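You operate a simulated robot arm through the tools that you are given. There is no shell and no other tool. Be economical: measure what you need, move in short steps, check, and stop when the job is done.

You run a simulated two-armed robot. Do the job below in one go: nothing can be reset, and whatever is moved stays where it is left.

JOB
Hold the grey tub on the top of the back bench steady with one hand and put the 200 g brass weight from the second shelf from the bottom of the ready rack in it with the other.

Only the result counts: the job must be done as asked and must still hold three seconds after the hand-in. Knocking over, shifting, dropping, spilling or breaking anything else fails it.

ROBOT AND FRAMES
Two 7-joint arms with two-finger parallel grippers on one trunk, on a base that drives. Base frame: it is fixed to the floor where the robot stands at the start and does not move with it; the origin is under the middle of the robot, x ahead of it, y to its left, z up. Lengths are in cm, angles in rad, forces in N, time in s.
The left shoulder is at the start at [5, 17.7, 112.9], the right one opposite. With the tool pointing down near the work surface each hand reaches from about 10 to 66 cm from the robot's upright axis, wherever it stands, measured 20 degrees to its own side. Payload 3.43 kg a hand.
Tool frame (each hand has its own): the origin (TCP) lies between the finger pads and is the grasp point; the fingertips stand 3.4 cm ahead of it; z points along the fingers, y is the line along which they close. The gripper opens to 12.8 cm. The fingers are 2.4 cm wide and 1.2 cm thick; the gripper's body (4.8 by 13 cm) begins 9.6 cm behind the TCP.
Orientation is that of the tool frame in the base frame, as a unit quaternion [x, y, z, w]. With the fingers straight down and closing along the base's y, the tool's x points along the base's -x, its y along +y and its z along -z.

CONTROLS
- The arms move only by the tool drive_tool. It takes "left_increments", "right_increments" or both (then of equal length, played together; a hand with none holds still); each is a list that holds one entry, the list of rows, each a list of 6 numbers: the shift along the tool's x, y, z in cm, then the turn, a rotation vector about the tool's x, y, z in rad. In form: [[[tx, ty, tz, wx, wy, wz], ...]]. A call has 1 to 20 rows; each row shifts and turns the commanded pose from where the row before left it, along the tool's axes as they then stand. "left_fingers" and "right_fingers" are, for a hand that has rows, the opening in per cent of the stroke, from 0 (shut) to 100 (fully open), set as the call begins (left out, the last holds). Each row takes 0.2 s and may step no farther than 5 cm and 0.15 rad from the row before; otherwise, or with a gripper value out of range, the whole call is refused. A pose out of reach is approached as far as the arm can. The call stops where the force on the tool passes 40 N (or 10 N more than at its start, if that is more) or the arm is blocked; 0.2 s more then pass. The fingers move at their own pace (about 10.8 cm/s each) and stop on an object; they squeeze with about 40 N. The grip force told is the motor's: it shows also when the fingers shut on nothing. Time passes only in rows, and 0.2 s behind the last, so rows that do not move let the fingers close. The reply holds the time, the measured pose of the TCP, the force on the tool along the base axes, the opening and the grip force, in the units named above and with some noise, with the torque about the TCP (base axes, N m) and any sound that the robot's microphone picked up, and new pictures: "views" is both (left out), scene, wrist or none (wrist: the cameras of the hands that moved).
- Cameras (640 x 400 px; columns grow to the right, rows downward): "scene" is now at [15.94, -4.48, 132.66]; the picture's right is [-0.51, -0.86, 0.00], its down [-0.29, 0.17, -0.94] and it looks along [0.81, -0.48, -0.34] (base axes); focal length 214 px, centre (320, 200). "left" rides on the left gripper at [7.6, 1.1, -16] in its tool frame; the picture's right is [-0.15, 0.99, 0.00], its down [-0.88, -0.13, -0.46] and it looks along [-0.45, -0.07, 0.89] (tool axes); focal length 234 px, centre (320, 200). "right" rides on the right gripper at [7.6, -1.1, -16] in its tool frame; the picture's right is [0.15, 0.99, 0.00], its down [-0.88, 0.13, -0.46] and it looks along [-0.45, 0.07, 0.89] (tool axes); focal length 234 px, centre (320, 200). There is no depth. A picture from a camera that has moved, and an enlarged one, comes with that camera's place and axes in the base frame and with its lens. The place of the scene camera against the robot may be out by one fixed shift of up to 1.8 cm in any direction.
- lift_body(by): slides the trunk up (or, below 0, down) by that many cm; the arms and the scene camera ride with it, the base frame stays. It gives what a move gives, with no picture.
- drive_base(legs): drives the robot by 1 to 6 legs, each [ahead, turn to the left] in cm and rad, along the robot's own axes; the way and the turn of a leg run together, so that a leg with both is an arc; at most 150 cm and 3.142 rad a leg. The arms and the cameras ride along, it lands a little off, and it stops where it bumps. It gives what a move gives, and a new picture of the scene camera.
- head_to(pan, tilt): turns the head with the scene camera to pan (to the left, within 1.396 rad either way) and tilt (down, from -0.506 to 1.204), counted from straight ahead of the robot. It gives what a move gives, and a new picture of the scene camera.
- zoom(camera, box): a new picture of the part [left, top, right, bottom] of that camera's present view, enlarged. No time passes.
- sign_off(): hands the job in; it is judged then, once.

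Go step by step. Nothing tells you exact positions but the pictures and the camera data: compare them with the known pose of the tool, close in by small moves and look again before you grip or let go. The budget is 120 turns and 260 pictures, counting those below and the enlarged ones. Unless the task says otherwise, let go and move clear before handing in.

The tools are called as a command line: name --argument value ..., lists and objects as JSON in quotes. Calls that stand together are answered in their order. drive_tool: Moves the arms, as the interface text tells. Its arguments: {"type":"object","properties":{"left_increments":{"type":"array","items":{"type":"array","items":{"type":"array","items":{"type":"number"}}}},"left_fingers":{"type":"number"},"right_increments":{"type":"array","items":{"type":"array","items":{"type":"array","items":{"type":"number"}}}},"right_fingers":{"type":"number"},"views":{"type":"string","enum":["both","scene","wrist","none"]}},"required":[]} The other tools are called the same way: lift_body (by) slides the trunk up or down; drive_base (legs) drives the base; head_to (pan, tilt) turns the head that bears the scene camera; zoom (camera, box) takes an enlarged picture of a part of a camera's view; sign_off () hands the job in.

At the start:

```text
t: 0.0
left_ee_pos: [30.49, -0.93, 124.76]
left_ee_rot: [0.0, 1.0, -0.001, 0.0]
left_force: [0.0, 0.6, 0.2]
left_ft_torque: [0.02, 0.0, -0.02]
left_width: 12.79
left_gripper_force: 0.0
right_ee_pos: [33.29, -42.17, 128.62]
right_ee_rot: [-0.001, 1.0, 0.0, 0.0]
right_force: [-0.4, -0.4, 0.2]
right_ft_torque: [0.01, 0.0, -0.01]
right_width: 12.81
right_gripper_force: 0.0
trunk travel left (down, up): [-30.1, 10.1]
robot x, y, heading: [0.1, 0.02, 0.001]
head pan, tilt: [-0.539, 0.344]
```

scene: 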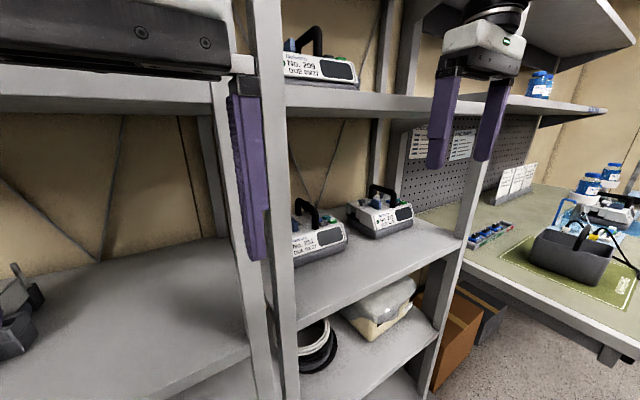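
right: 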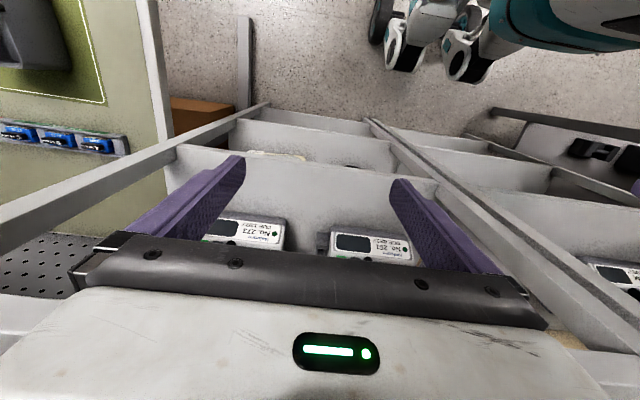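
left: 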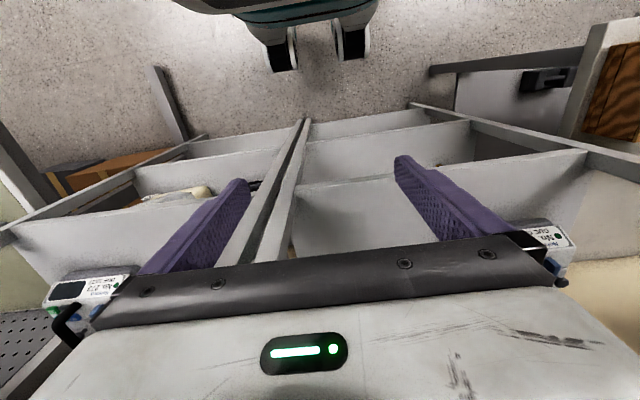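

I see a shelving rack ahead and a bench to the right; I do not yet know which is the ready rack or the back bench. I look around with the head.

head_to --pan 0.3 --tilt 0.3

head_to --pan 1.39 --tilt 0.3

head_to --pan -1.39 --tilt 0.3

```text
t: 1.2
left_ee_pos: [30.56, -0.97, 124.56]
left_ee_rot: [-0.001, 1.0, -0.001, 0.0]
left_force: [-0.8, -0.3, -0.5]
left_ft_torque: [-0.03, 0.01, 0.02]
left_width: 12.84
left_gripper_force: 0.0
right_ee_pos: [33.28, -42.37, 128.47]
right_ee_rot: [0.0, 1.0, 0.0, 0.0]
right_force: [0.6, -0.5, 0.1]
right_ft_torque: [-0.01, 0.01, -0.01]
right_width: 12.8
right_gripper_force: 0.1
trunk travel left (down, up): [-30.1, 10.1]
robot x, y, heading: [-0.19, 0.11, 0.001]
head pan, tilt: [0.3, 0.3]
camera scene: at [16.87, 3.06, 133.06], right [0.29, -0.96, 0.0], down [-0.28, -0.09, -0.96], along [0.91, 0.28, -0.3], focal length 214 px, centre (320, 200)
```

scene: 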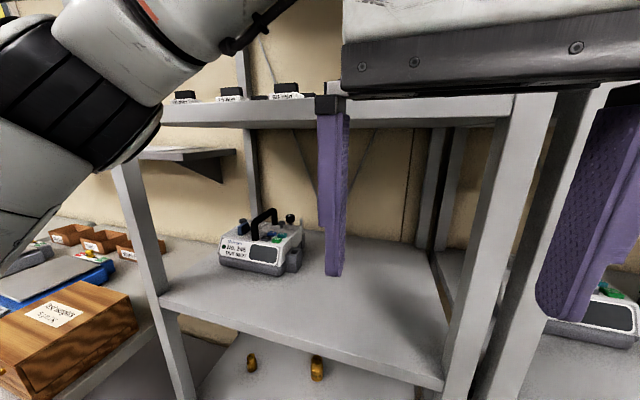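

```text
t: 2.5
left_ee_pos: [30.44, -0.93, 124.73]
left_ee_rot: [-0.001, 1.0, -0.001, -0.001]
left_force: [0.5, 0.2, 0.4]
left_ft_torque: [-0.01, 0.0, 0.03]
left_width: 12.81
left_gripper_force: 0.2
right_ee_pos: [33.25, -42.36, 128.44]
right_ee_rot: [0.0, 1.0, 0.0, 0.0]
right_force: [0.4, -0.5, 0.1]
right_ft_torque: [0.01, -0.02, 0.0]
right_width: 12.8
right_gripper_force: 0.0
trunk travel left (down, up): [-30.1, 10.1]
robot x, y, heading: [0.05, 0.11, -0.001]
head pan, tilt: [1.389, 0.3]
camera scene: at [9.64, 9.49, 133.06], right [0.98, -0.18, 0.0], down [-0.05, -0.29, -0.96], along [0.17, 0.94, -0.3], focal length 214 px, centre (320, 200)
```

scene: 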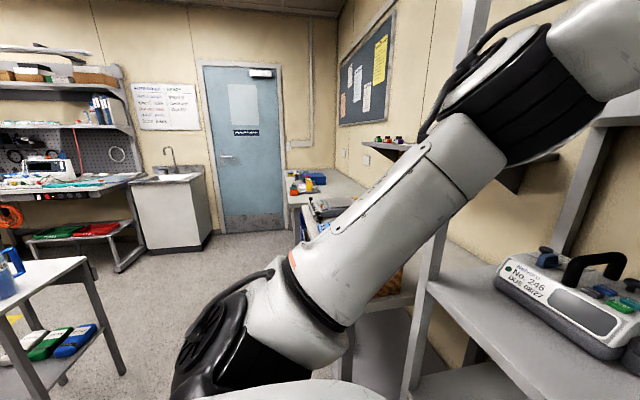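

```text
t: 4.9
left_ee_pos: [30.55, -1.06, 124.8]
left_ee_rot: [-0.002, 1.0, -0.001, 0.0]
left_force: [0.0, -0.2, -0.4]
left_ft_torque: [-0.01, 0.01, -0.01]
left_width: 12.81
left_gripper_force: 0.1
right_ee_pos: [33.27, -42.18, 128.61]
right_ee_rot: [0.001, 1.0, 0.0, 0.0]
right_force: [0.6, -0.4, -0.8]
right_ft_torque: [0.0, 0.0, 0.01]
right_width: 12.79
right_gripper_force: 0.0
trunk travel left (down, up): [-30.1, 10.1]
robot x, y, heading: [0.03, 0.18, 0.001]
head pan, tilt: [-1.389, 0.3]
camera scene: at [9.64, -8.87, 133.06], right [-0.98, -0.18, 0.0], down [-0.05, 0.29, -0.96], along [0.17, -0.94, -0.3], focal length 214 px, centre (320, 200)
```

scene: 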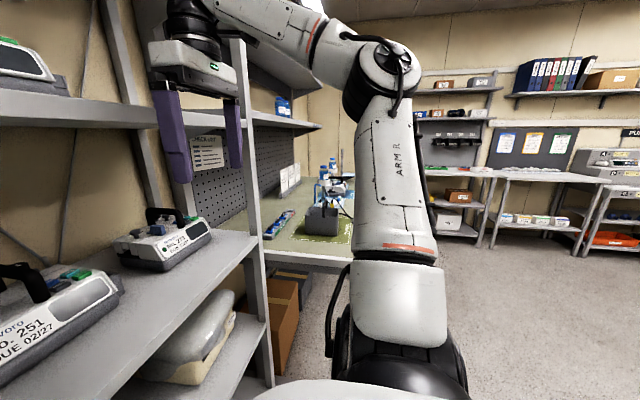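

Brass weights are seen on a lower shelf of the left bay. I look for signs naming the racks and benches.

head_to --pan 0.1 --tilt -0.45

head_to --pan 0.3 --tilt 0.95

head_to --pan -1.0 --tilt -0.2

```text
t: 6.5
left_ee_pos: [30.53, -1.0, 124.71]
left_ee_rot: [-0.001, 1.0, 0.0, 0.001]
left_force: [0.3, -0.4, -0.6]
left_ft_torque: [0.0, -0.02, -0.02]
left_width: 12.8
left_gripper_force: 0.1
right_ee_pos: [33.25, -42.2, 128.58]
right_ee_rot: [-0.001, 1.0, 0.0, 0.0]
right_force: [0.0, 0.4, -0.6]
right_ft_torque: [0.03, 0.03, 0.02]
right_width: 12.8
right_gripper_force: 0.1
trunk travel left (down, up): [-30.1, 10.1]
robot x, y, heading: [-0.11, 0.36, -0.002]
head pan, tilt: [0.099, -0.45]
camera scene: at [14.93, 1.0, 139.5], right [0.1, -1.0, 0.0], down [0.43, 0.04, -0.9], along [0.9, 0.09, 0.43], focal length 214 px, centre (320, 200)
```

scene: 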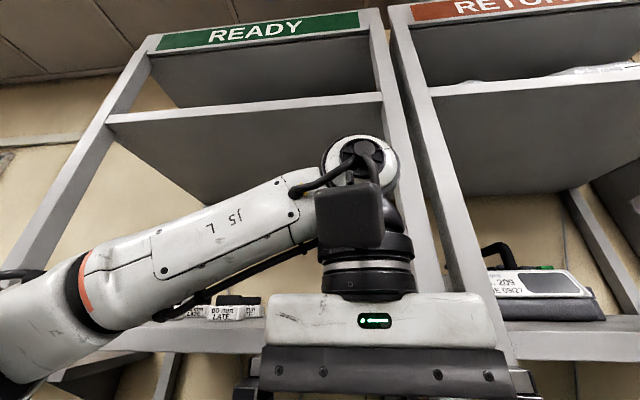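

```text
t: 8.1
left_ee_pos: [30.74, -0.76, 124.59]
left_ee_rot: [-0.001, 1.0, -0.001, -0.002]
left_force: [43.9, 29.1, -23.7]
left_ft_torque: [-5.28, 5.2, -3.09]
left_width: 12.79
left_gripper_force: 0.0
right_ee_pos: [33.22, -42.25, 128.56]
right_ee_rot: [0.0, 1.0, 0.0, 0.0]
right_force: [1.6, 0.4, 0.4]
right_ft_torque: [0.04, 0.0, 0.0]
right_width: 12.82
right_gripper_force: 0.1
trunk travel left (down, up): [-30.1, 10.1]
robot x, y, heading: [-0.02, 0.1, 0.003]
head pan, tilt: [0.3, 0.949]
camera scene: at [16.96, 2.42, 132.15], right [0.23, -0.97, 0.0], down [-0.38, -0.09, -0.92], along [0.9, 0.21, -0.39], focal length 214 px, centre (320, 200)
```

scene: 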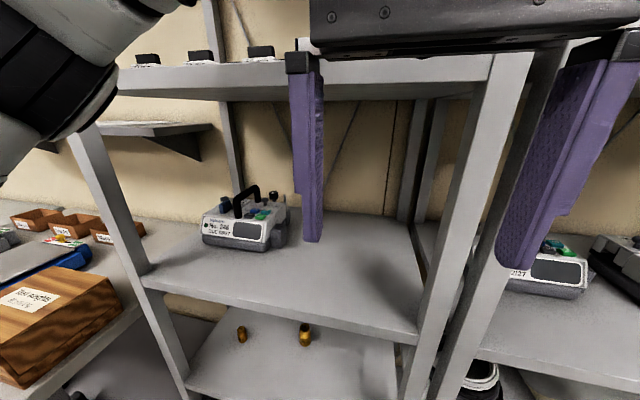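

```text
t: 9.5
left_ee_pos: [30.46, -1.07, 124.67]
left_ee_rot: [-0.001, 1.0, -0.001, 0.0]
left_force: [-0.4, -0.1, 0.3]
left_ft_torque: [-0.01, -0.02, 0.01]
left_width: 12.79
left_gripper_force: 0.1
right_ee_pos: [33.25, -42.18, 128.63]
right_ee_rot: [0.001, 1.0, 0.0, 0.0]
right_force: [0.3, -0.5, 0.4]
right_ft_torque: [0.0, 0.02, 0.04]
right_width: 12.81
right_gripper_force: 0.0
trunk travel left (down, up): [-30.1, 10.1]
robot x, y, heading: [0.11, 0.07, 0.001]
head pan, tilt: [-1.0, -0.201]
camera scene: at [12.45, -6.69, 137.58], right [-0.84, -0.54, 0.0], down [0.11, -0.17, -0.98], along [0.53, -0.82, 0.2], focal length 214 px, centre (320, 200)
```

scene: 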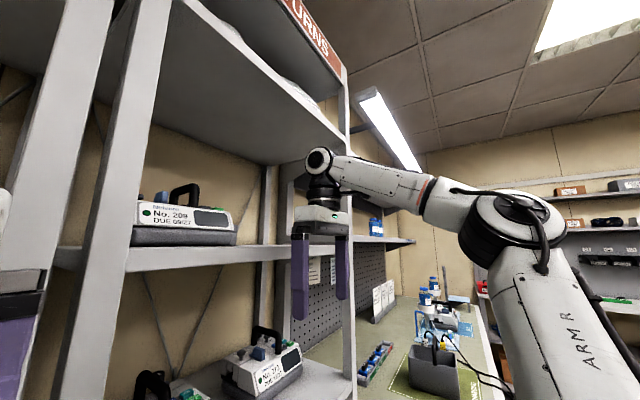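

The left bay is the READY rack, and brass weights stand on one of its lower shelves. I back off a little and turn to find the back bench and the tub.

drive_base --legs '[[-15, 0]]'

head_to --pan 1.39 --tilt 0.3

```text
t: 10.9
left_ee_pos: [15.6, -1.01, 124.67]
left_ee_rot: [-0.001, 1.0, -0.001, 0.0]
left_force: [-0.4, -1.0, -0.4]
left_ft_torque: [0.03, -0.05, -0.01]
left_width: 12.83
left_gripper_force: 0.1
right_ee_pos: [18.44, -42.38, 128.58]
right_ee_rot: [0.0, 1.0, 0.001, 0.0]
right_force: [-0.7, -0.4, 0.1]
right_ft_torque: [0.02, -0.05, -0.01]
right_width: 12.8
right_gripper_force: 0.0
trunk travel left (down, up): [-30.1, 10.1]
robot x, y, heading: [-14.59, -0.14, -0.0]
head pan, tilt: [-1.0, -0.201]
camera scene: at [-2.42, -6.69, 137.59], right [-0.84, -0.54, 0.0], down [0.11, -0.17, -0.98], along [0.53, -0.82, 0.2], focal length 214 px, centre (320, 200)
```

scene: 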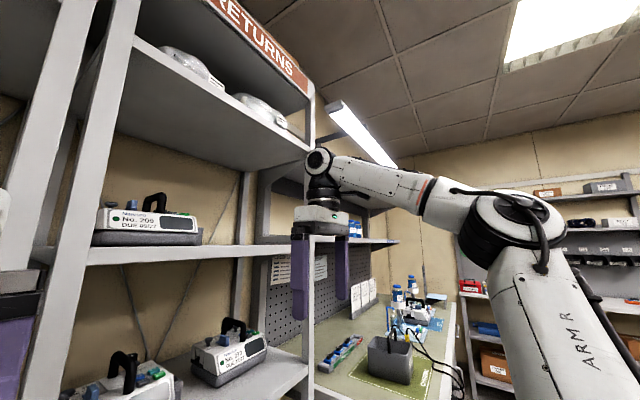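

```text
t: 13.1
left_ee_pos: [15.78, -1.08, 124.68]
left_ee_rot: [-0.001, 1.0, -0.001, 0.0]
left_force: [0.8, -0.1, 0.3]
left_ft_torque: [-0.02, 0.0, 0.01]
left_width: 12.8
left_gripper_force: 0.1
right_ee_pos: [18.54, -42.4, 128.57]
right_ee_rot: [0.001, 1.0, 0.001, 0.0]
right_force: [1.0, -0.1, 0.1]
right_ft_torque: [-0.01, 0.0, 0.01]
right_width: 12.78
right_gripper_force: 0.1
trunk travel left (down, up): [-30.1, 10.1]
robot x, y, heading: [-14.99, -0.04, -0.001]
head pan, tilt: [1.389, 0.3]
camera scene: at [-5.13, 9.49, 133.07], right [0.98, -0.18, 0.0], down [-0.05, -0.29, -0.96], along [0.17, 0.94, -0.3], focal length 214 px, centre (320, 200)
```

scene: 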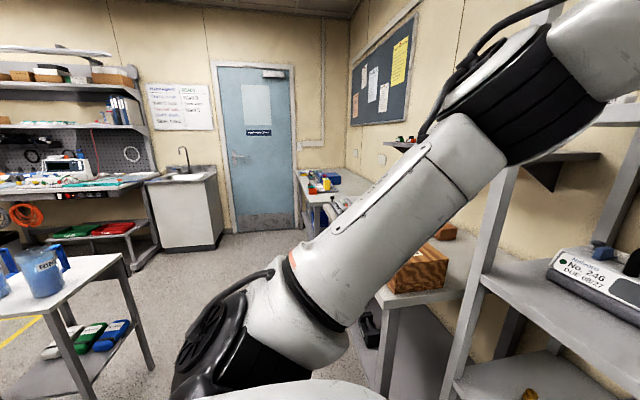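

I see a door, a side table with a blue cup and a side bench to the left. I turn right, the way both hands clear the rack, to look behind.

drive_base --legs '[[0, -1.0]]'

head_to --pan -1.2 --tilt 0.25

```text
t: 16.0
left_ee_pos: [0.85, -26.25, 124.72]
left_ee_rot: [0.475, 0.88, -0.001, 0.0]
left_force: [-0.7, 0.3, 0.3]
left_ft_torque: [0.02, -0.01, 0.0]
left_width: 12.77
left_gripper_force: 0.2
right_ee_pos: [-31.96, -50.97, 128.55]
right_ee_rot: [0.476, 0.879, -0.001, 0.0]
right_force: [-0.5, -0.6, -0.6]
right_ft_torque: [-0.02, -0.02, -0.02]
right_width: 12.8
right_gripper_force: 0.1
trunk travel left (down, up): [-30.1, 10.1]
robot x, y, heading: [-14.62, 0.14, -0.989]
head pan, tilt: [1.389, 0.3]
camera scene: at [-1.41, -1.94, 133.07], right [0.39, -0.92, 0.0], down [-0.27, -0.11, -0.96], along [0.88, 0.37, -0.3], focal length 214 px, centre (320, 200)
```

scene: 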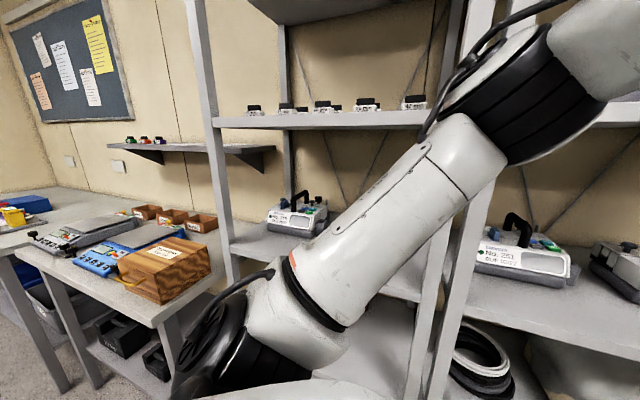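

```text
t: 18.4
left_ee_pos: [1.04, -26.15, 124.58]
left_ee_rot: [0.475, 0.88, -0.001, -0.001]
left_force: [0.1, 0.2, 0.6]
left_ft_torque: [-0.01, 0.01, 0.0]
left_width: 12.82
left_gripper_force: 0.0
right_ee_pos: [-32.02, -50.97, 128.53]
right_ee_rot: [0.476, 0.879, 0.0, 0.001]
right_force: [-0.2, -0.3, 0.1]
right_ft_torque: [0.01, -0.01, 0.01]
right_width: 12.77
right_gripper_force: 0.0
trunk travel left (down, up): [-30.1, 10.1]
robot x, y, heading: [-14.63, -0.09, -0.993]
head pan, tilt: [-1.201, 0.25]
camera scene: at [-15.44, -13.13, 133.54], right [-0.81, 0.58, 0.0], down [0.14, 0.2, -0.97], along [-0.56, -0.79, -0.25], focal length 214 px, centre (320, 200)
```

scene: 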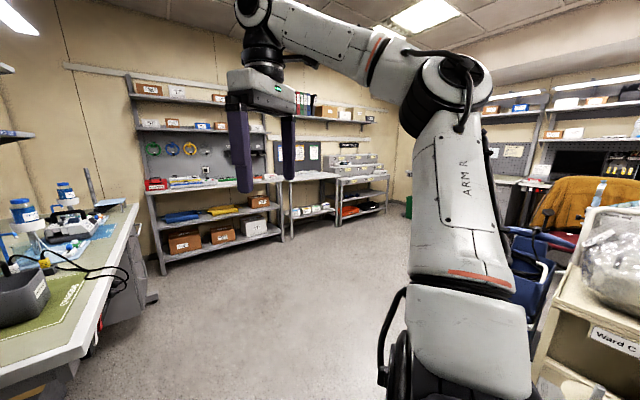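

Open floor lies to the right. There's a dark grey tub on the green mat bench; I check the rest of the room for others.

drive_base --legs '[[0, -1.3]]'

head_to --pan 0.0 --tilt 0.25

head_to --pan 1.2 --tilt 0.25

```text
t: 22.0
left_ee_pos: [-35.58, -22.28, 124.63]
left_ee_rot: [0.91, 0.414, -0.001, -0.001]
left_force: [0.6, -0.1, 1.1]
left_ft_torque: [0.02, 0.0, -0.04]
left_width: 12.79
left_gripper_force: 0.1
right_ee_pos: [-68.53, 2.81, 128.66]
right_ee_rot: [0.91, 0.414, 0.0, 0.001]
right_force: [1.2, -0.9, 0.2]
right_ft_torque: [0.01, 0.01, 0.0]
right_width: 12.8
right_gripper_force: 0.0
trunk travel left (down, up): [-30.1, 10.1]
robot x, y, heading: [-14.25, -0.02, -2.288]
head pan, tilt: [-1.201, 0.25]
camera scene: at [-27.22, -1.74, 133.54], right [0.34, 0.94, 0.0], down [0.23, -0.08, -0.97], along [-0.91, 0.33, -0.25], focal length 214 px, centre (320, 200)
```

scene: 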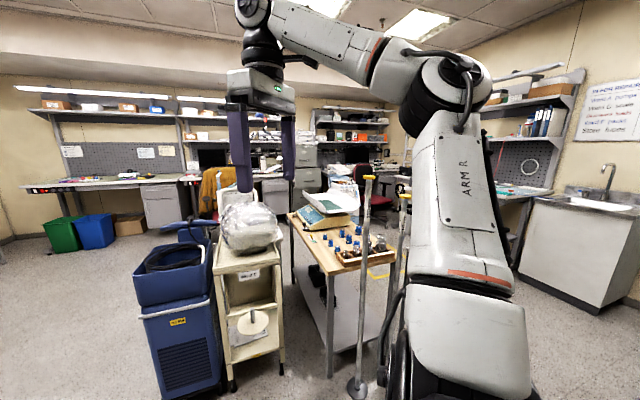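

```text
t: 23.4
left_ee_pos: [-35.67, -22.3, 124.76]
left_ee_rot: [0.91, 0.414, 0.0, -0.001]
left_force: [0.9, -0.2, 0.3]
left_ft_torque: [-0.01, -0.01, 0.0]
left_width: 12.8
left_gripper_force: 0.1
right_ee_pos: [-68.47, 2.79, 128.53]
right_ee_rot: [0.911, 0.413, 0.0, 0.0]
right_force: [-0.7, -0.5, 0.0]
right_ft_torque: [0.0, 0.01, 0.03]
right_width: 12.77
right_gripper_force: 0.0
trunk travel left (down, up): [-30.1, 10.1]
robot x, y, heading: [-14.95, 0.14, -2.292]
head pan, tilt: [0.0, 0.25]
camera scene: at [-24.59, -11.98, 133.54], right [-0.75, 0.66, 0.0], down [0.16, 0.19, -0.97], along [-0.64, -0.73, -0.25], focal length 214 px, centre (320, 200)
```

scene: 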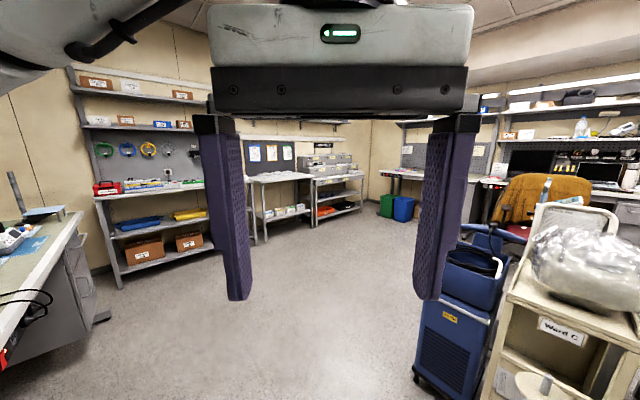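

```text
t: 24.8
left_ee_pos: [-35.64, -22.31, 124.66]
left_ee_rot: [0.91, 0.414, 0.0, -0.001]
left_force: [1.0, 0.4, -0.8]
left_ft_torque: [0.02, 0.0, 0.01]
left_width: 12.8
left_gripper_force: 0.0
right_ee_pos: [-68.46, 2.87, 128.63]
right_ee_rot: [0.911, 0.413, 0.001, 0.0]
right_force: [0.0, 0.1, 1.3]
right_ft_torque: [0.0, -0.01, -0.02]
right_width: 12.79
right_gripper_force: 0.1
trunk travel left (down, up): [-30.1, 10.1]
robot x, y, heading: [-14.59, -0.05, -2.288]
head pan, tilt: [1.201, 0.25]
camera scene: at [-14.11, -13.23, 133.54], right [-0.89, -0.46, 0.0], down [-0.11, 0.22, -0.97], along [0.45, -0.86, -0.25], focal length 214 px, centre (320, 200)
```

scene: 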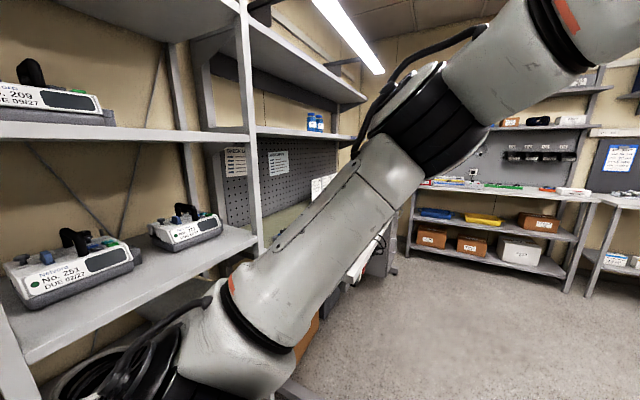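

I look closer at the tables behind and then at each bench.

head_to --pan -1.39 --tilt 0.25

zoom --camera "scene" --box '[0, 120, 400, 370]'

drive_base --legs '[[0, -1.2]]'

head_to --pan 0.0 --tilt 0.25

head_to --pan -0.9 --tilt 0.25

```text
t: 27.1
left_ee_pos: [-35.74, -22.34, 124.56]
left_ee_rot: [0.91, 0.414, -0.001, -0.001]
left_force: [-0.2, 0.2, 0.7]
left_ft_torque: [0.04, -0.01, 0.0]
left_width: 12.81
left_gripper_force: 0.1
right_ee_pos: [-68.51, 2.74, 128.59]
right_ee_rot: [0.911, 0.413, 0.001, -0.001]
right_force: [0.2, -0.1, -0.3]
right_ft_torque: [0.0, -0.04, 0.0]
right_width: 12.79
right_gripper_force: 0.0
trunk travel left (down, up): [-30.1, 10.1]
robot x, y, heading: [-14.91, 0.32, -2.287]
head pan, tilt: [-1.389, 0.25]
camera scene: at [-26.46, -0.18, 133.54], right [0.51, 0.86, 0.0], down [0.21, -0.13, -0.97], along [-0.83, 0.5, -0.25], focal length 214 px, centre (320, 200)
```

scene: 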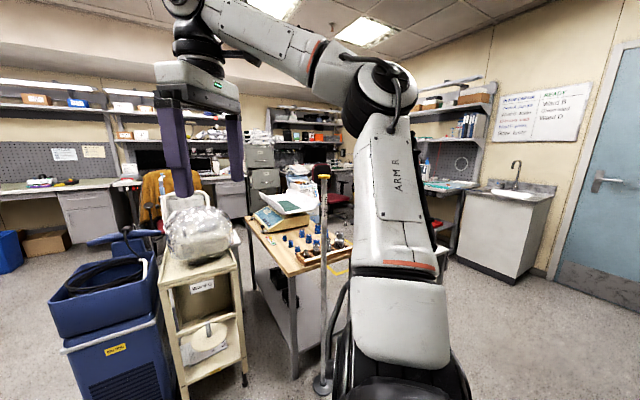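

```text
1.60 times, centred on (200, 245) of scene
camera zoom: at [-26.46, -0.18, 133.54], right [0.51, 0.86, 0.0], down [0.21, -0.13, -0.97], along [-0.83, 0.5, -0.25], focal length 343 px, centre (512, 128)
```

zoom: 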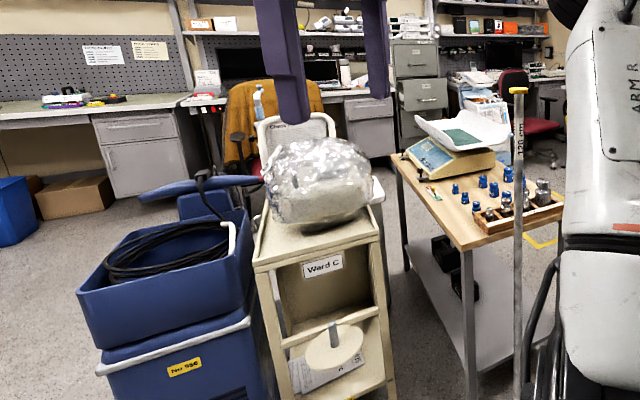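

```text
t: 30.5
left_ee_pos: [-43.21, 11.16, 124.59]
left_ee_rot: [0.986, -0.168, 0.0, -0.001]
left_force: [-0.3, -0.5, -0.6]
left_ft_torque: [-0.01, 0.0, -0.01]
left_width: 12.81
left_gripper_force: 0.1
right_ee_pos: [-32.05, 51.03, 128.61]
right_ee_rot: [0.985, -0.17, 0.0, 0.0]
right_force: [0.1, 0.2, -0.2]
right_ft_torque: [-0.02, 0.01, 0.01]
right_width: 12.81
right_gripper_force: 0.0
trunk travel left (down, up): [-30.1, 10.1]
robot x, y, heading: [-14.69, 0.05, 2.8]
head pan, tilt: [-1.389, 0.25]
camera scene: at [-18.94, 11.88, 133.54], right [0.99, -0.16, 0.0], down [-0.04, -0.24, -0.97], along [0.15, 0.96, -0.25], focal length 214 px, centre (320, 200)
```

scene: 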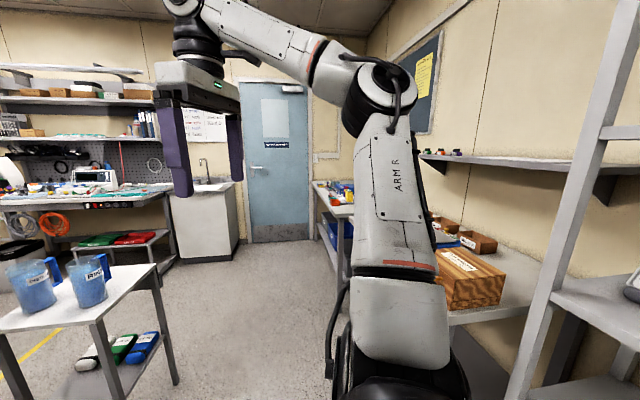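

```text
t: 32.0
left_ee_pos: [-43.25, 11.13, 124.64]
left_ee_rot: [0.986, -0.168, 0.0, 0.0]
left_force: [-0.4, 0.1, -0.1]
left_ft_torque: [0.01, 0.01, -0.01]
left_width: 12.81
left_gripper_force: 0.0
right_ee_pos: [-32.07, 51.03, 128.54]
right_ee_rot: [0.986, -0.169, 0.0, -0.001]
right_force: [-1.5, -0.1, -0.2]
right_ft_torque: [0.02, 0.02, 0.05]
right_width: 12.8
right_gripper_force: 0.1
trunk travel left (down, up): [-30.1, 10.1]
robot x, y, heading: [-15.04, -0.04, 2.799]
head pan, tilt: [0.0, 0.25]
camera scene: at [-29.23, 5.77, 133.54], right [0.33, 0.94, 0.0], down [0.23, -0.08, -0.97], along [-0.91, 0.32, -0.25], focal length 214 px, centre (320, 200)
```

scene: 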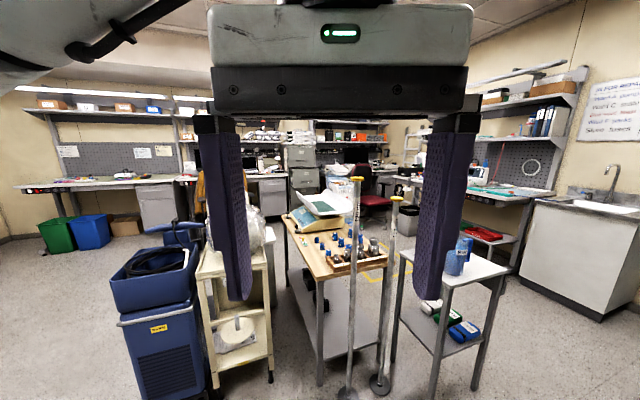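

```text
t: 33.2
left_ee_pos: [-43.23, 11.15, 124.77]
left_ee_rot: [0.986, -0.168, 0.0, -0.001]
left_force: [-0.4, 0.4, 0.4]
left_ft_torque: [0.0, 0.0, 0.01]
left_width: 12.78
left_gripper_force: 0.0
right_ee_pos: [-32.03, 50.95, 128.61]
right_ee_rot: [0.985, -0.17, 0.0, -0.001]
right_force: [0.1, 0.6, 0.3]
right_ft_torque: [0.0, 0.0, 0.05]
right_width: 12.8
right_gripper_force: 0.0
trunk travel left (down, up): [-30.1, 10.1]
robot x, y, heading: [-14.83, -0.1, 2.802]
head pan, tilt: [-0.901, 0.25]
camera scene: at [-23.46, 11.48, 133.54], right [0.95, 0.33, 0.0], down [0.08, -0.23, -0.97], along [-0.32, 0.92, -0.25], focal length 214 px, centre (320, 200)
```

scene: 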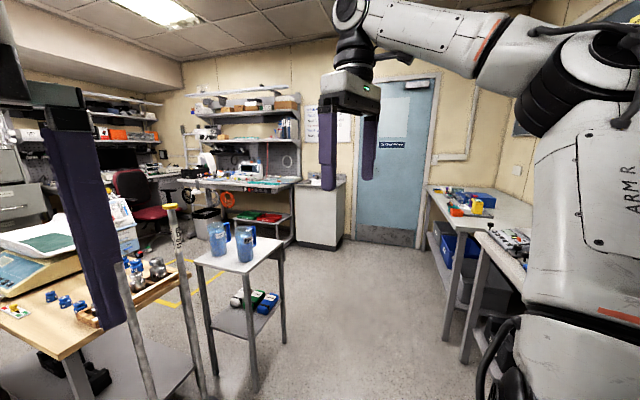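

The mat bench and the bench left of the READY rack remain to be checked. I turn to see the left one close.

drive_base --legs '[[0, -1.2]]'

head_to --pan -0.3 --tilt 0.5

zoom --camera "scene" --box '[100, 100, 420, 300]'

```text
t: 36.6
left_ee_pos: [-14.85, 30.57, 124.56]
left_ee_rot: [0.72, -0.694, 0.0, 0.0]
left_force: [-0.7, -0.5, 0.3]
left_ft_torque: [0.02, 0.0, -0.02]
left_width: 12.81
left_gripper_force: 0.1
right_ee_pos: [26.3, 34.69, 128.58]
right_ee_rot: [0.719, -0.695, 0.001, 0.0]
right_force: [0.5, 0.3, -0.1]
right_ft_torque: [0.05, 0.0, 0.0]
right_width: 12.77
right_gripper_force: 0.0
trunk travel left (down, up): [-30.1, 10.1]
robot x, y, heading: [-14.62, -0.04, 1.605]
head pan, tilt: [-0.901, 0.25]
camera scene: at [-6.92, 13.35, 133.54], right [0.65, -0.76, 0.0], down [-0.19, -0.16, -0.97], along [0.74, 0.63, -0.25], focal length 214 px, centre (320, 200)
```

scene: 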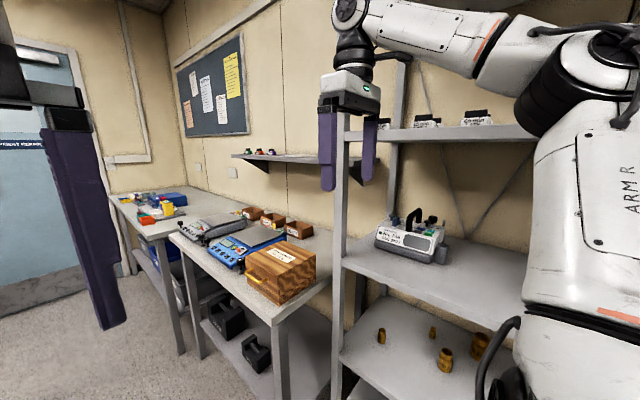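

```text
t: 37.6
left_ee_pos: [-14.84, 30.53, 124.62]
left_ee_rot: [0.719, -0.695, 0.001, -0.001]
left_force: [-9.3, 1.8, -4.6]
left_ft_torque: [0.13, -1.64, -0.94]
left_width: 12.78
left_gripper_force: 0.0
right_ee_pos: [26.39, 34.6, 128.57]
right_ee_rot: [0.718, -0.696, 0.0, 0.0]
right_force: [0.5, 0.4, -0.4]
right_ft_torque: [0.0, 0.02, 0.0]
right_width: 12.8
right_gripper_force: 0.0
trunk travel left (down, up): [-30.1, 10.1]
robot x, y, heading: [-14.45, -0.12, 1.604]
head pan, tilt: [-0.3, 0.499]
camera scene: at [-11.48, 16.05, 131.3], right [0.96, -0.28, 0.0], down [-0.13, -0.45, -0.88], along [0.25, 0.85, -0.47], focal length 214 px, centre (320, 200)
```

scene: 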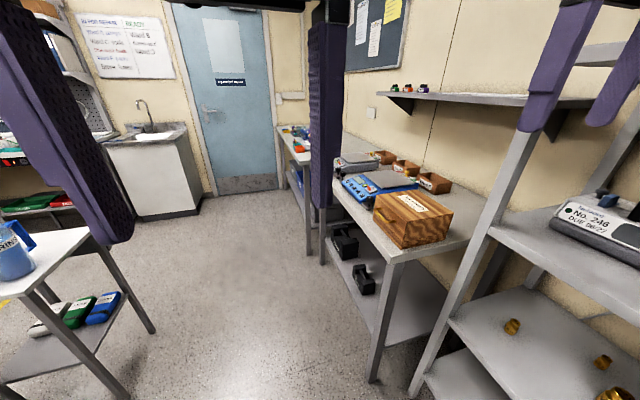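

```text
2.00 times, centred on (260, 200) of scene
camera zoom: at [-11.48, 16.05, 131.3], right [0.96, -0.28, 0.0], down [-0.13, -0.45, -0.88], along [0.25, 0.85, -0.47], focal length 429 px, centre (440, 200)
```

zoom: 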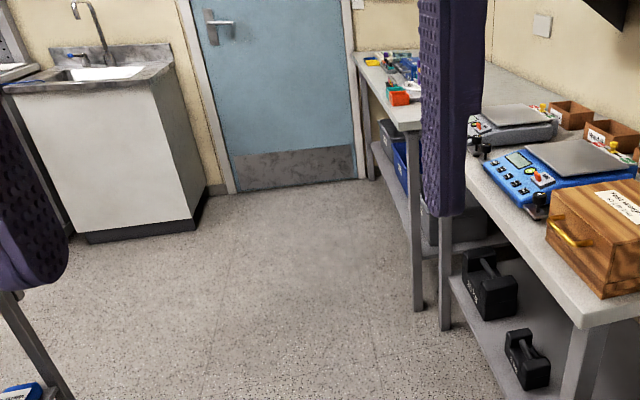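

The brass weights stand at about z 63 in the READY rack: four of them, of different sizes. I tuck the arms in to free the view and turn to face the rack again.

drive_tool --left_increments '[[[2.5, 5, 0, 0, 0, 0], [2.5, 4, 0, 0, 0, 0], [2.5, 4.2, 0, 0, 0, 0], [2.5, 4.2, 0, 0, 0, 0], [0, 4.2, 0, 0, 0, 0], [0, 4.2, 0, 0, 0, 0]]]' --right_increments '[[[3, 0, 0, 0, 0, 0], [3, 0, 0, 0, 0, 0], [3, 0, 0, 0, 0, 0], [3, 0, 0, 0, 0, 0], [3, 0, 0, 0, 0, 0], [0, 0, 0, 0, 0, 0]]]' --views "none"

drive_base --legs '[[0, -1.6]]'

head_to --pan 0.3 --tilt 0.7

```text
refused: row 1 steps farther than a row can; nothing moved
```

```text
t: 39.3
left_ee_pos: [-5.59, 29.06, 124.79]
left_ee_rot: [-0.596, 0.803, -0.003, 0.002]
left_force: [-8.0, 4.9, -3.3]
left_ft_torque: [-0.52, -1.51, -0.87]
left_width: 12.83
left_gripper_force: 0.0
right_ee_pos: [33.72, 20.15, 128.87]
right_ee_rot: [-0.609, 0.793, 0.004, 0.0]
right_force: [-25.1, 1.5, -1.8]
right_ft_torque: [-0.06, -1.66, -0.08]
right_width: 11.37
right_gripper_force: 0.0
trunk travel left (down, up): [-30.1, 10.1]
robot x, y, heading: [-14.95, 0.46, 1.281]
head pan, tilt: [-0.3, 0.499]
stopped in leg 1: the force on the tool passed its limit at 46 N (the readings are from after the stop); the commanded pose is now the measured one
camera scene: at [-7.17, 14.53, 131.3], right [0.82, -0.57, 0.0], down [-0.27, -0.39, -0.88], along [0.51, 0.72, -0.47], focal length 214 px, centre (320, 200)
```

scene: 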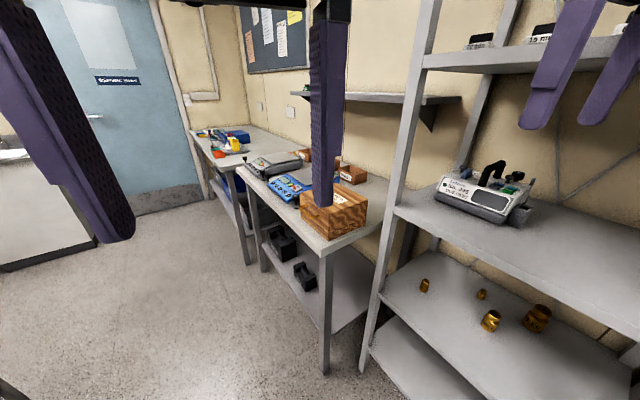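

```text
t: 40.3
left_ee_pos: [-5.73, 29.35, 124.6]
left_ee_rot: [-0.595, 0.804, -0.007, 0.001]
left_force: [-35.4, 54.3, -24.6]
left_ft_torque: [-8.03, -7.22, -4.24]
left_width: 12.79
left_gripper_force: 0.0
right_ee_pos: [33.87, 20.02, 128.92]
right_ee_rot: [-0.607, 0.795, 0.003, -0.001]
right_force: [-29.4, 2.9, -0.4]
right_ft_torque: [-0.17, -2.11, -0.04]
right_width: 11.1
right_gripper_force: 0.1
trunk travel left (down, up): [-30.1, 10.1]
robot x, y, heading: [-14.79, 0.11, 1.279]
head pan, tilt: [0.3, 0.7]
camera scene: at [-7.55, 14.49, 130.43], right [0.83, -0.55, 0.0], down [-0.3, -0.46, -0.83], along [0.46, 0.69, -0.55], focal length 214 px, centre (320, 200)
```

scene: 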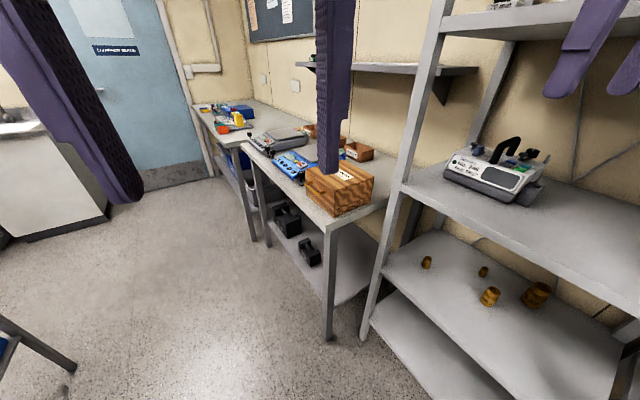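

The arm call was refused (step too long) and a finger touched the rack's shelf edge lightly. I turn back off it, relax the head, and take the arms in with smaller steps.

drive_base --legs '[[0, 0.4]]'

head_to --pan -0.6 --tilt 0.2

drive_tool --left_increments '[[[2, 4, 0, 0, 0, 0], [2, 4, 0, 0, 0, 0], [2, 4, 0, 0, 0, 0], [2, 4, 0, 0, 0, 0], [2, 4, 0, 0, 0, 0], [0, 4, 0, 0, 0, 0]]]' --right_increments '[[[3, 0, 0, 0, 0, 0], [3, 0, 0, 0, 0, 0], [3, 0, 0, 0, 0, 0], [3, 0, 0, 0, 0, 0], [3, 0, 0, 0, 0, 0], [0, 0, 0, 0, 0, 0]]]' --views "scene"

```text
t: 41.9
left_ee_pos: [-17.08, 30.71, 124.69]
left_ee_rot: [0.739, -0.673, 0.005, -0.001]
left_force: [-53.8, 36.7, -22.1]
left_ft_torque: [-5.02, -9.76, -4.14]
left_width: 12.81
left_gripper_force: 0.0
right_ee_pos: [23.21, 37.31, 128.67]
right_ee_rot: [0.748, -0.664, -0.004, 0.002]
right_force: [0.1, 0.3, -0.4]
right_ft_torque: [0.0, -0.01, 0.0]
right_width: 12.78
right_gripper_force: 0.1
trunk travel left (down, up): [-30.1, 10.1]
robot x, y, heading: [-15.06, -0.18, 1.664]
head pan, tilt: [0.3, 0.7]
camera scene: at [-12.94, 16.0, 130.34], right [0.98, -0.19, 0.0], down [-0.11, -0.55, -0.83], along [0.16, 0.81, -0.56], focal length 214 px, centre (320, 200)
```

scene: 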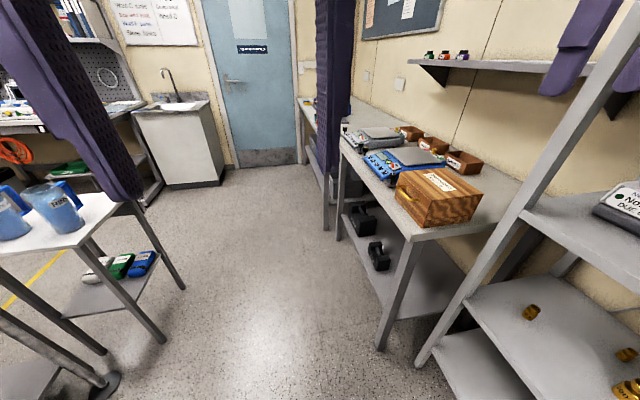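

```text
t: 43.1
left_ee_pos: [-17.01, 30.64, 124.71]
left_ee_rot: [0.739, -0.674, 0.003, 0.0]
left_force: [-0.1, -1.0, 0.3]
left_ft_torque: [-0.02, -0.04, -0.01]
left_width: 12.82
left_gripper_force: 0.1
right_ee_pos: [23.32, 37.21, 128.72]
right_ee_rot: [0.747, -0.664, -0.004, 0.002]
right_force: [0.3, -0.8, 0.6]
right_ft_torque: [-0.02, 0.0, 0.03]
right_width: 12.81
right_gripper_force: 0.1
trunk travel left (down, up): [-30.1, 10.1]
robot x, y, heading: [-14.84, -0.13, 1.669]
head pan, tilt: [-0.6, 0.201]
camera scene: at [-10.13, 15.49, 133.99], right [0.88, -0.48, 0.0], down [-0.1, -0.18, -0.98], along [0.47, 0.86, -0.2], focal length 214 px, centre (320, 200)
```

scene: 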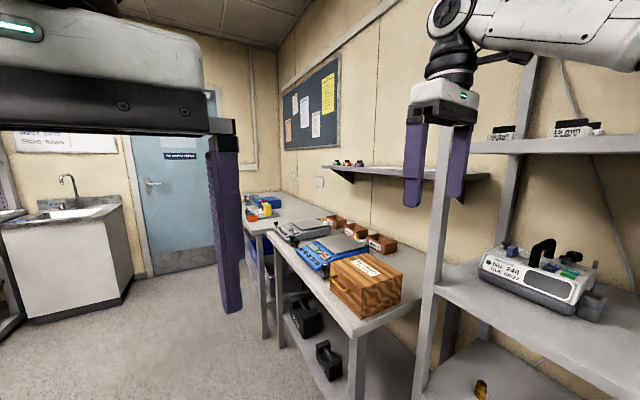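

```text
t: 44.5
left_ee_pos: [-40.19, 18.41, 124.3]
left_ee_rot: [0.738, -0.675, 0.005, -0.002]
left_force: [-0.6, 0.2, 0.2]
left_ft_torque: [-0.01, 0.0, -0.03]
left_width: 12.79
left_gripper_force: 0.0
right_ee_pos: [24.74, 23.3, 126.68]
right_ee_rot: [0.748, -0.664, -0.005, 0.002]
right_force: [-0.9, -0.1, 0.0]
right_ft_torque: [0.04, -0.01, 0.01]
right_width: 12.81
right_gripper_force: 0.2
right hand out of reach, approached as far as the arm can: row 4, 5
trunk travel left (down, up): [-30.1, 10.1]
robot x, y, heading: [-14.43, -0.02, 1.671]
head pan, tilt: [-0.6, 0.201]
camera scene: at [-10.19, 15.47, 134.0], right [0.88, -0.48, 0.0], down [-0.1, -0.17, -0.98], along [0.47, 0.86, -0.2], focal length 214 px, centre (320, 200)
```

scene: 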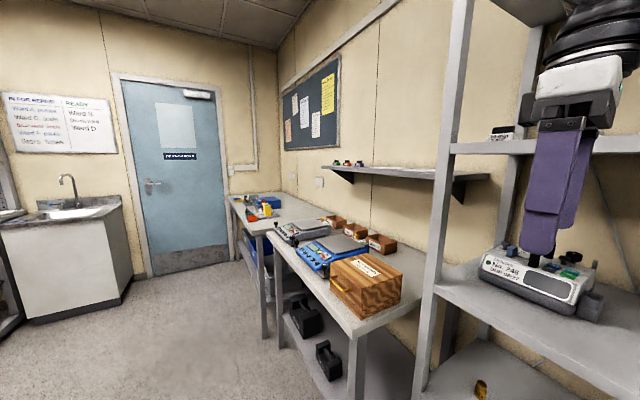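

Arms are tucked. I turn the long way left (the swept side known to be free) to face the rack again.

drive_base --legs '[[0, 2.3], [0, 2.31]]'

head_to --pan 0.3 --tilt 0.7

zoom --camera "scene" --box '[160, 150, 400, 300]'

```text
t: 55.9
left_ee_pos: [5.43, 23.9, 124.2]
left_ee_rot: [-0.009, 1.0, -0.004, -0.003]
left_force: [0.2, -0.3, -0.4]
left_ft_torque: [-0.02, 0.01, 0.01]
left_width: 12.8
left_gripper_force: 0.0
right_ee_pos: [5.49, -41.25, 126.64]
right_ee_rot: [-0.023, 1.0, 0.004, 0.003]
right_force: [0.0, -0.3, -0.8]
right_ft_torque: [-0.01, 0.0, -0.02]
right_width: 12.76
right_gripper_force: 0.1
trunk travel left (down, up): [-30.1, 10.1]
robot x, y, heading: [-14.54, 0.12, 0.026]
head pan, tilt: [-0.6, 0.201]
camera scene: at [0.9, -4.54, 133.99], right [-0.54, -0.84, 0.0], down [-0.17, 0.11, -0.98], along [0.82, -0.53, -0.2], focal length 214 px, centre (320, 200)
```

scene: 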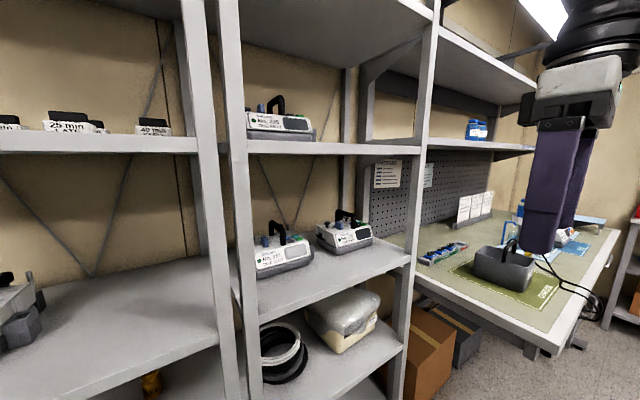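

```text
t: 57.1
left_ee_pos: [5.39, 23.73, 124.23]
left_ee_rot: [-0.01, 1.0, -0.004, -0.002]
left_force: [-0.8, -0.4, -0.8]
left_ft_torque: [-0.03, 0.02, 0.01]
left_width: 12.78
left_gripper_force: 0.1
right_ee_pos: [5.48, -41.22, 126.61]
right_ee_rot: [-0.022, 1.0, 0.005, 0.001]
right_force: [-0.3, 0.7, -0.7]
right_ft_torque: [-0.02, 0.02, 0.0]
right_width: 12.8
right_gripper_force: 0.0
trunk travel left (down, up): [-30.1, 10.1]
robot x, y, heading: [-15.07, -0.0, 0.027]
head pan, tilt: [0.3, 0.7]
camera scene: at [1.13, 3.24, 129.46], right [0.32, -0.95, 0.0], down [-0.61, -0.21, -0.77], along [0.73, 0.24, -0.64], focal length 214 px, centre (320, 200)
```

scene: 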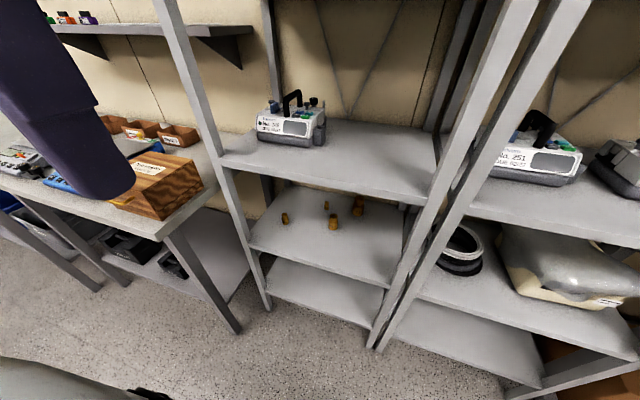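

```text
2.67 times, centred on (280, 225) of scene
camera zoom: at [1.13, 3.24, 129.46], right [0.32, -0.95, 0.0], down [-0.61, -0.21, -0.77], along [0.73, 0.24, -0.64], focal length 572 px, centre (427, 133)
```

zoom: 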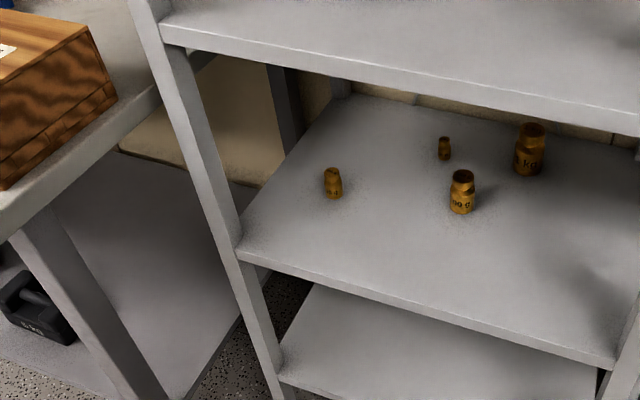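

The brass shelf is the second from the bottom. I zoom on the stamped masses.

zoom --camera "scene" --box '[264, 200, 312, 230]'

zoom --camera "scene" --box '[315, 190, 371, 235]'

head_to --pan -0.8 --tilt 0.4

zoom --camera "scene" --box '[350, 100, 640, 281]'

```text
13.33 times, centred on (288, 215) of scene
camera zoom: at [1.13, 3.24, 129.46], right [0.32, -0.95, 0.0], down [-0.61, -0.21, -0.77], along [0.73, 0.24, -0.64], focal length 2860 px, centre (747, 0)
```

zoom: 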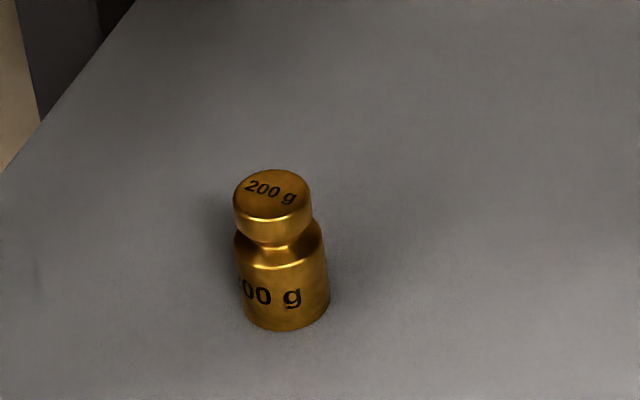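

```text
8.89 times, centred on (343, 212) of scene
camera zoom: at [1.13, 3.24, 129.46], right [0.32, -0.95, 0.0], down [-0.61, -0.21, -0.77], along [0.73, 0.24, -0.64], focal length 1906 px, centre (116, 89)
```

zoom: 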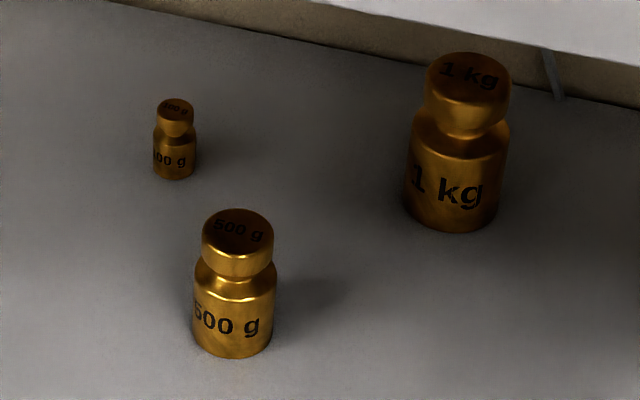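

```text
t: 58.5
left_ee_pos: [5.38, 23.66, 124.24]
left_ee_rot: [-0.01, 1.0, -0.005, -0.002]
left_force: [-0.6, 0.0, 1.1]
left_ft_torque: [0.0, -0.02, -0.01]
left_width: 12.8
left_gripper_force: 0.1
right_ee_pos: [5.55, -41.21, 126.69]
right_ee_rot: [-0.022, 1.0, 0.004, 0.002]
right_force: [0.3, -0.2, 0.0]
right_ft_torque: [0.03, 0.0, 0.01]
right_width: 12.81
right_gripper_force: 0.1
trunk travel left (down, up): [-30.1, 10.1]
robot x, y, heading: [-14.76, 0.27, 0.03]
head pan, tilt: [-0.799, 0.4]
camera scene: at [-0.29, -5.94, 132.14], right [-0.7, -0.72, 0.0], down [-0.28, 0.27, -0.92], along [0.66, -0.64, -0.39], focal length 214 px, centre (320, 200)
```

scene: 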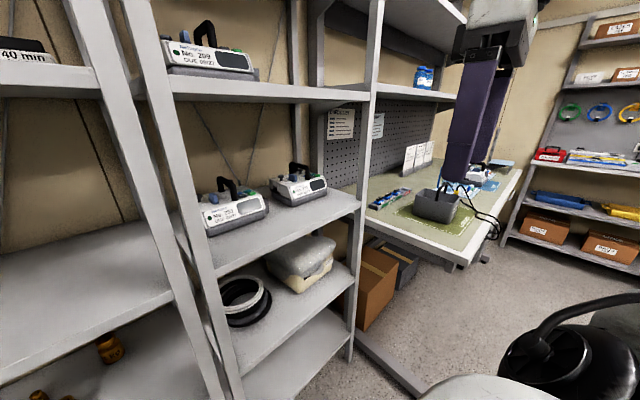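

```text
2.21 times, centred on (495, 190) of scene
camera zoom: at [-0.29, -5.94, 132.14], right [-0.7, -0.72, 0.0], down [-0.28, 0.27, -0.92], along [0.66, -0.64, -0.39], focal length 473 px, centre (-66, 221)
```

zoom: 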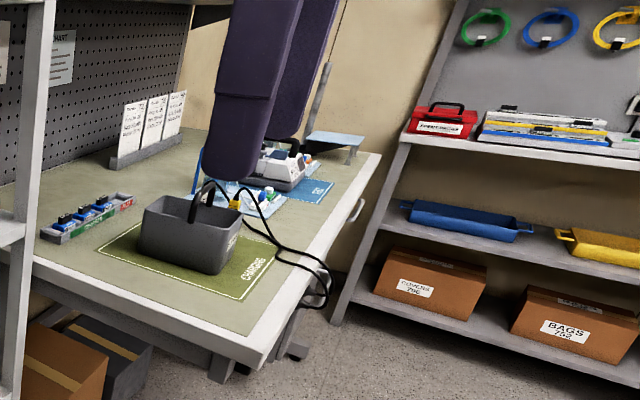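

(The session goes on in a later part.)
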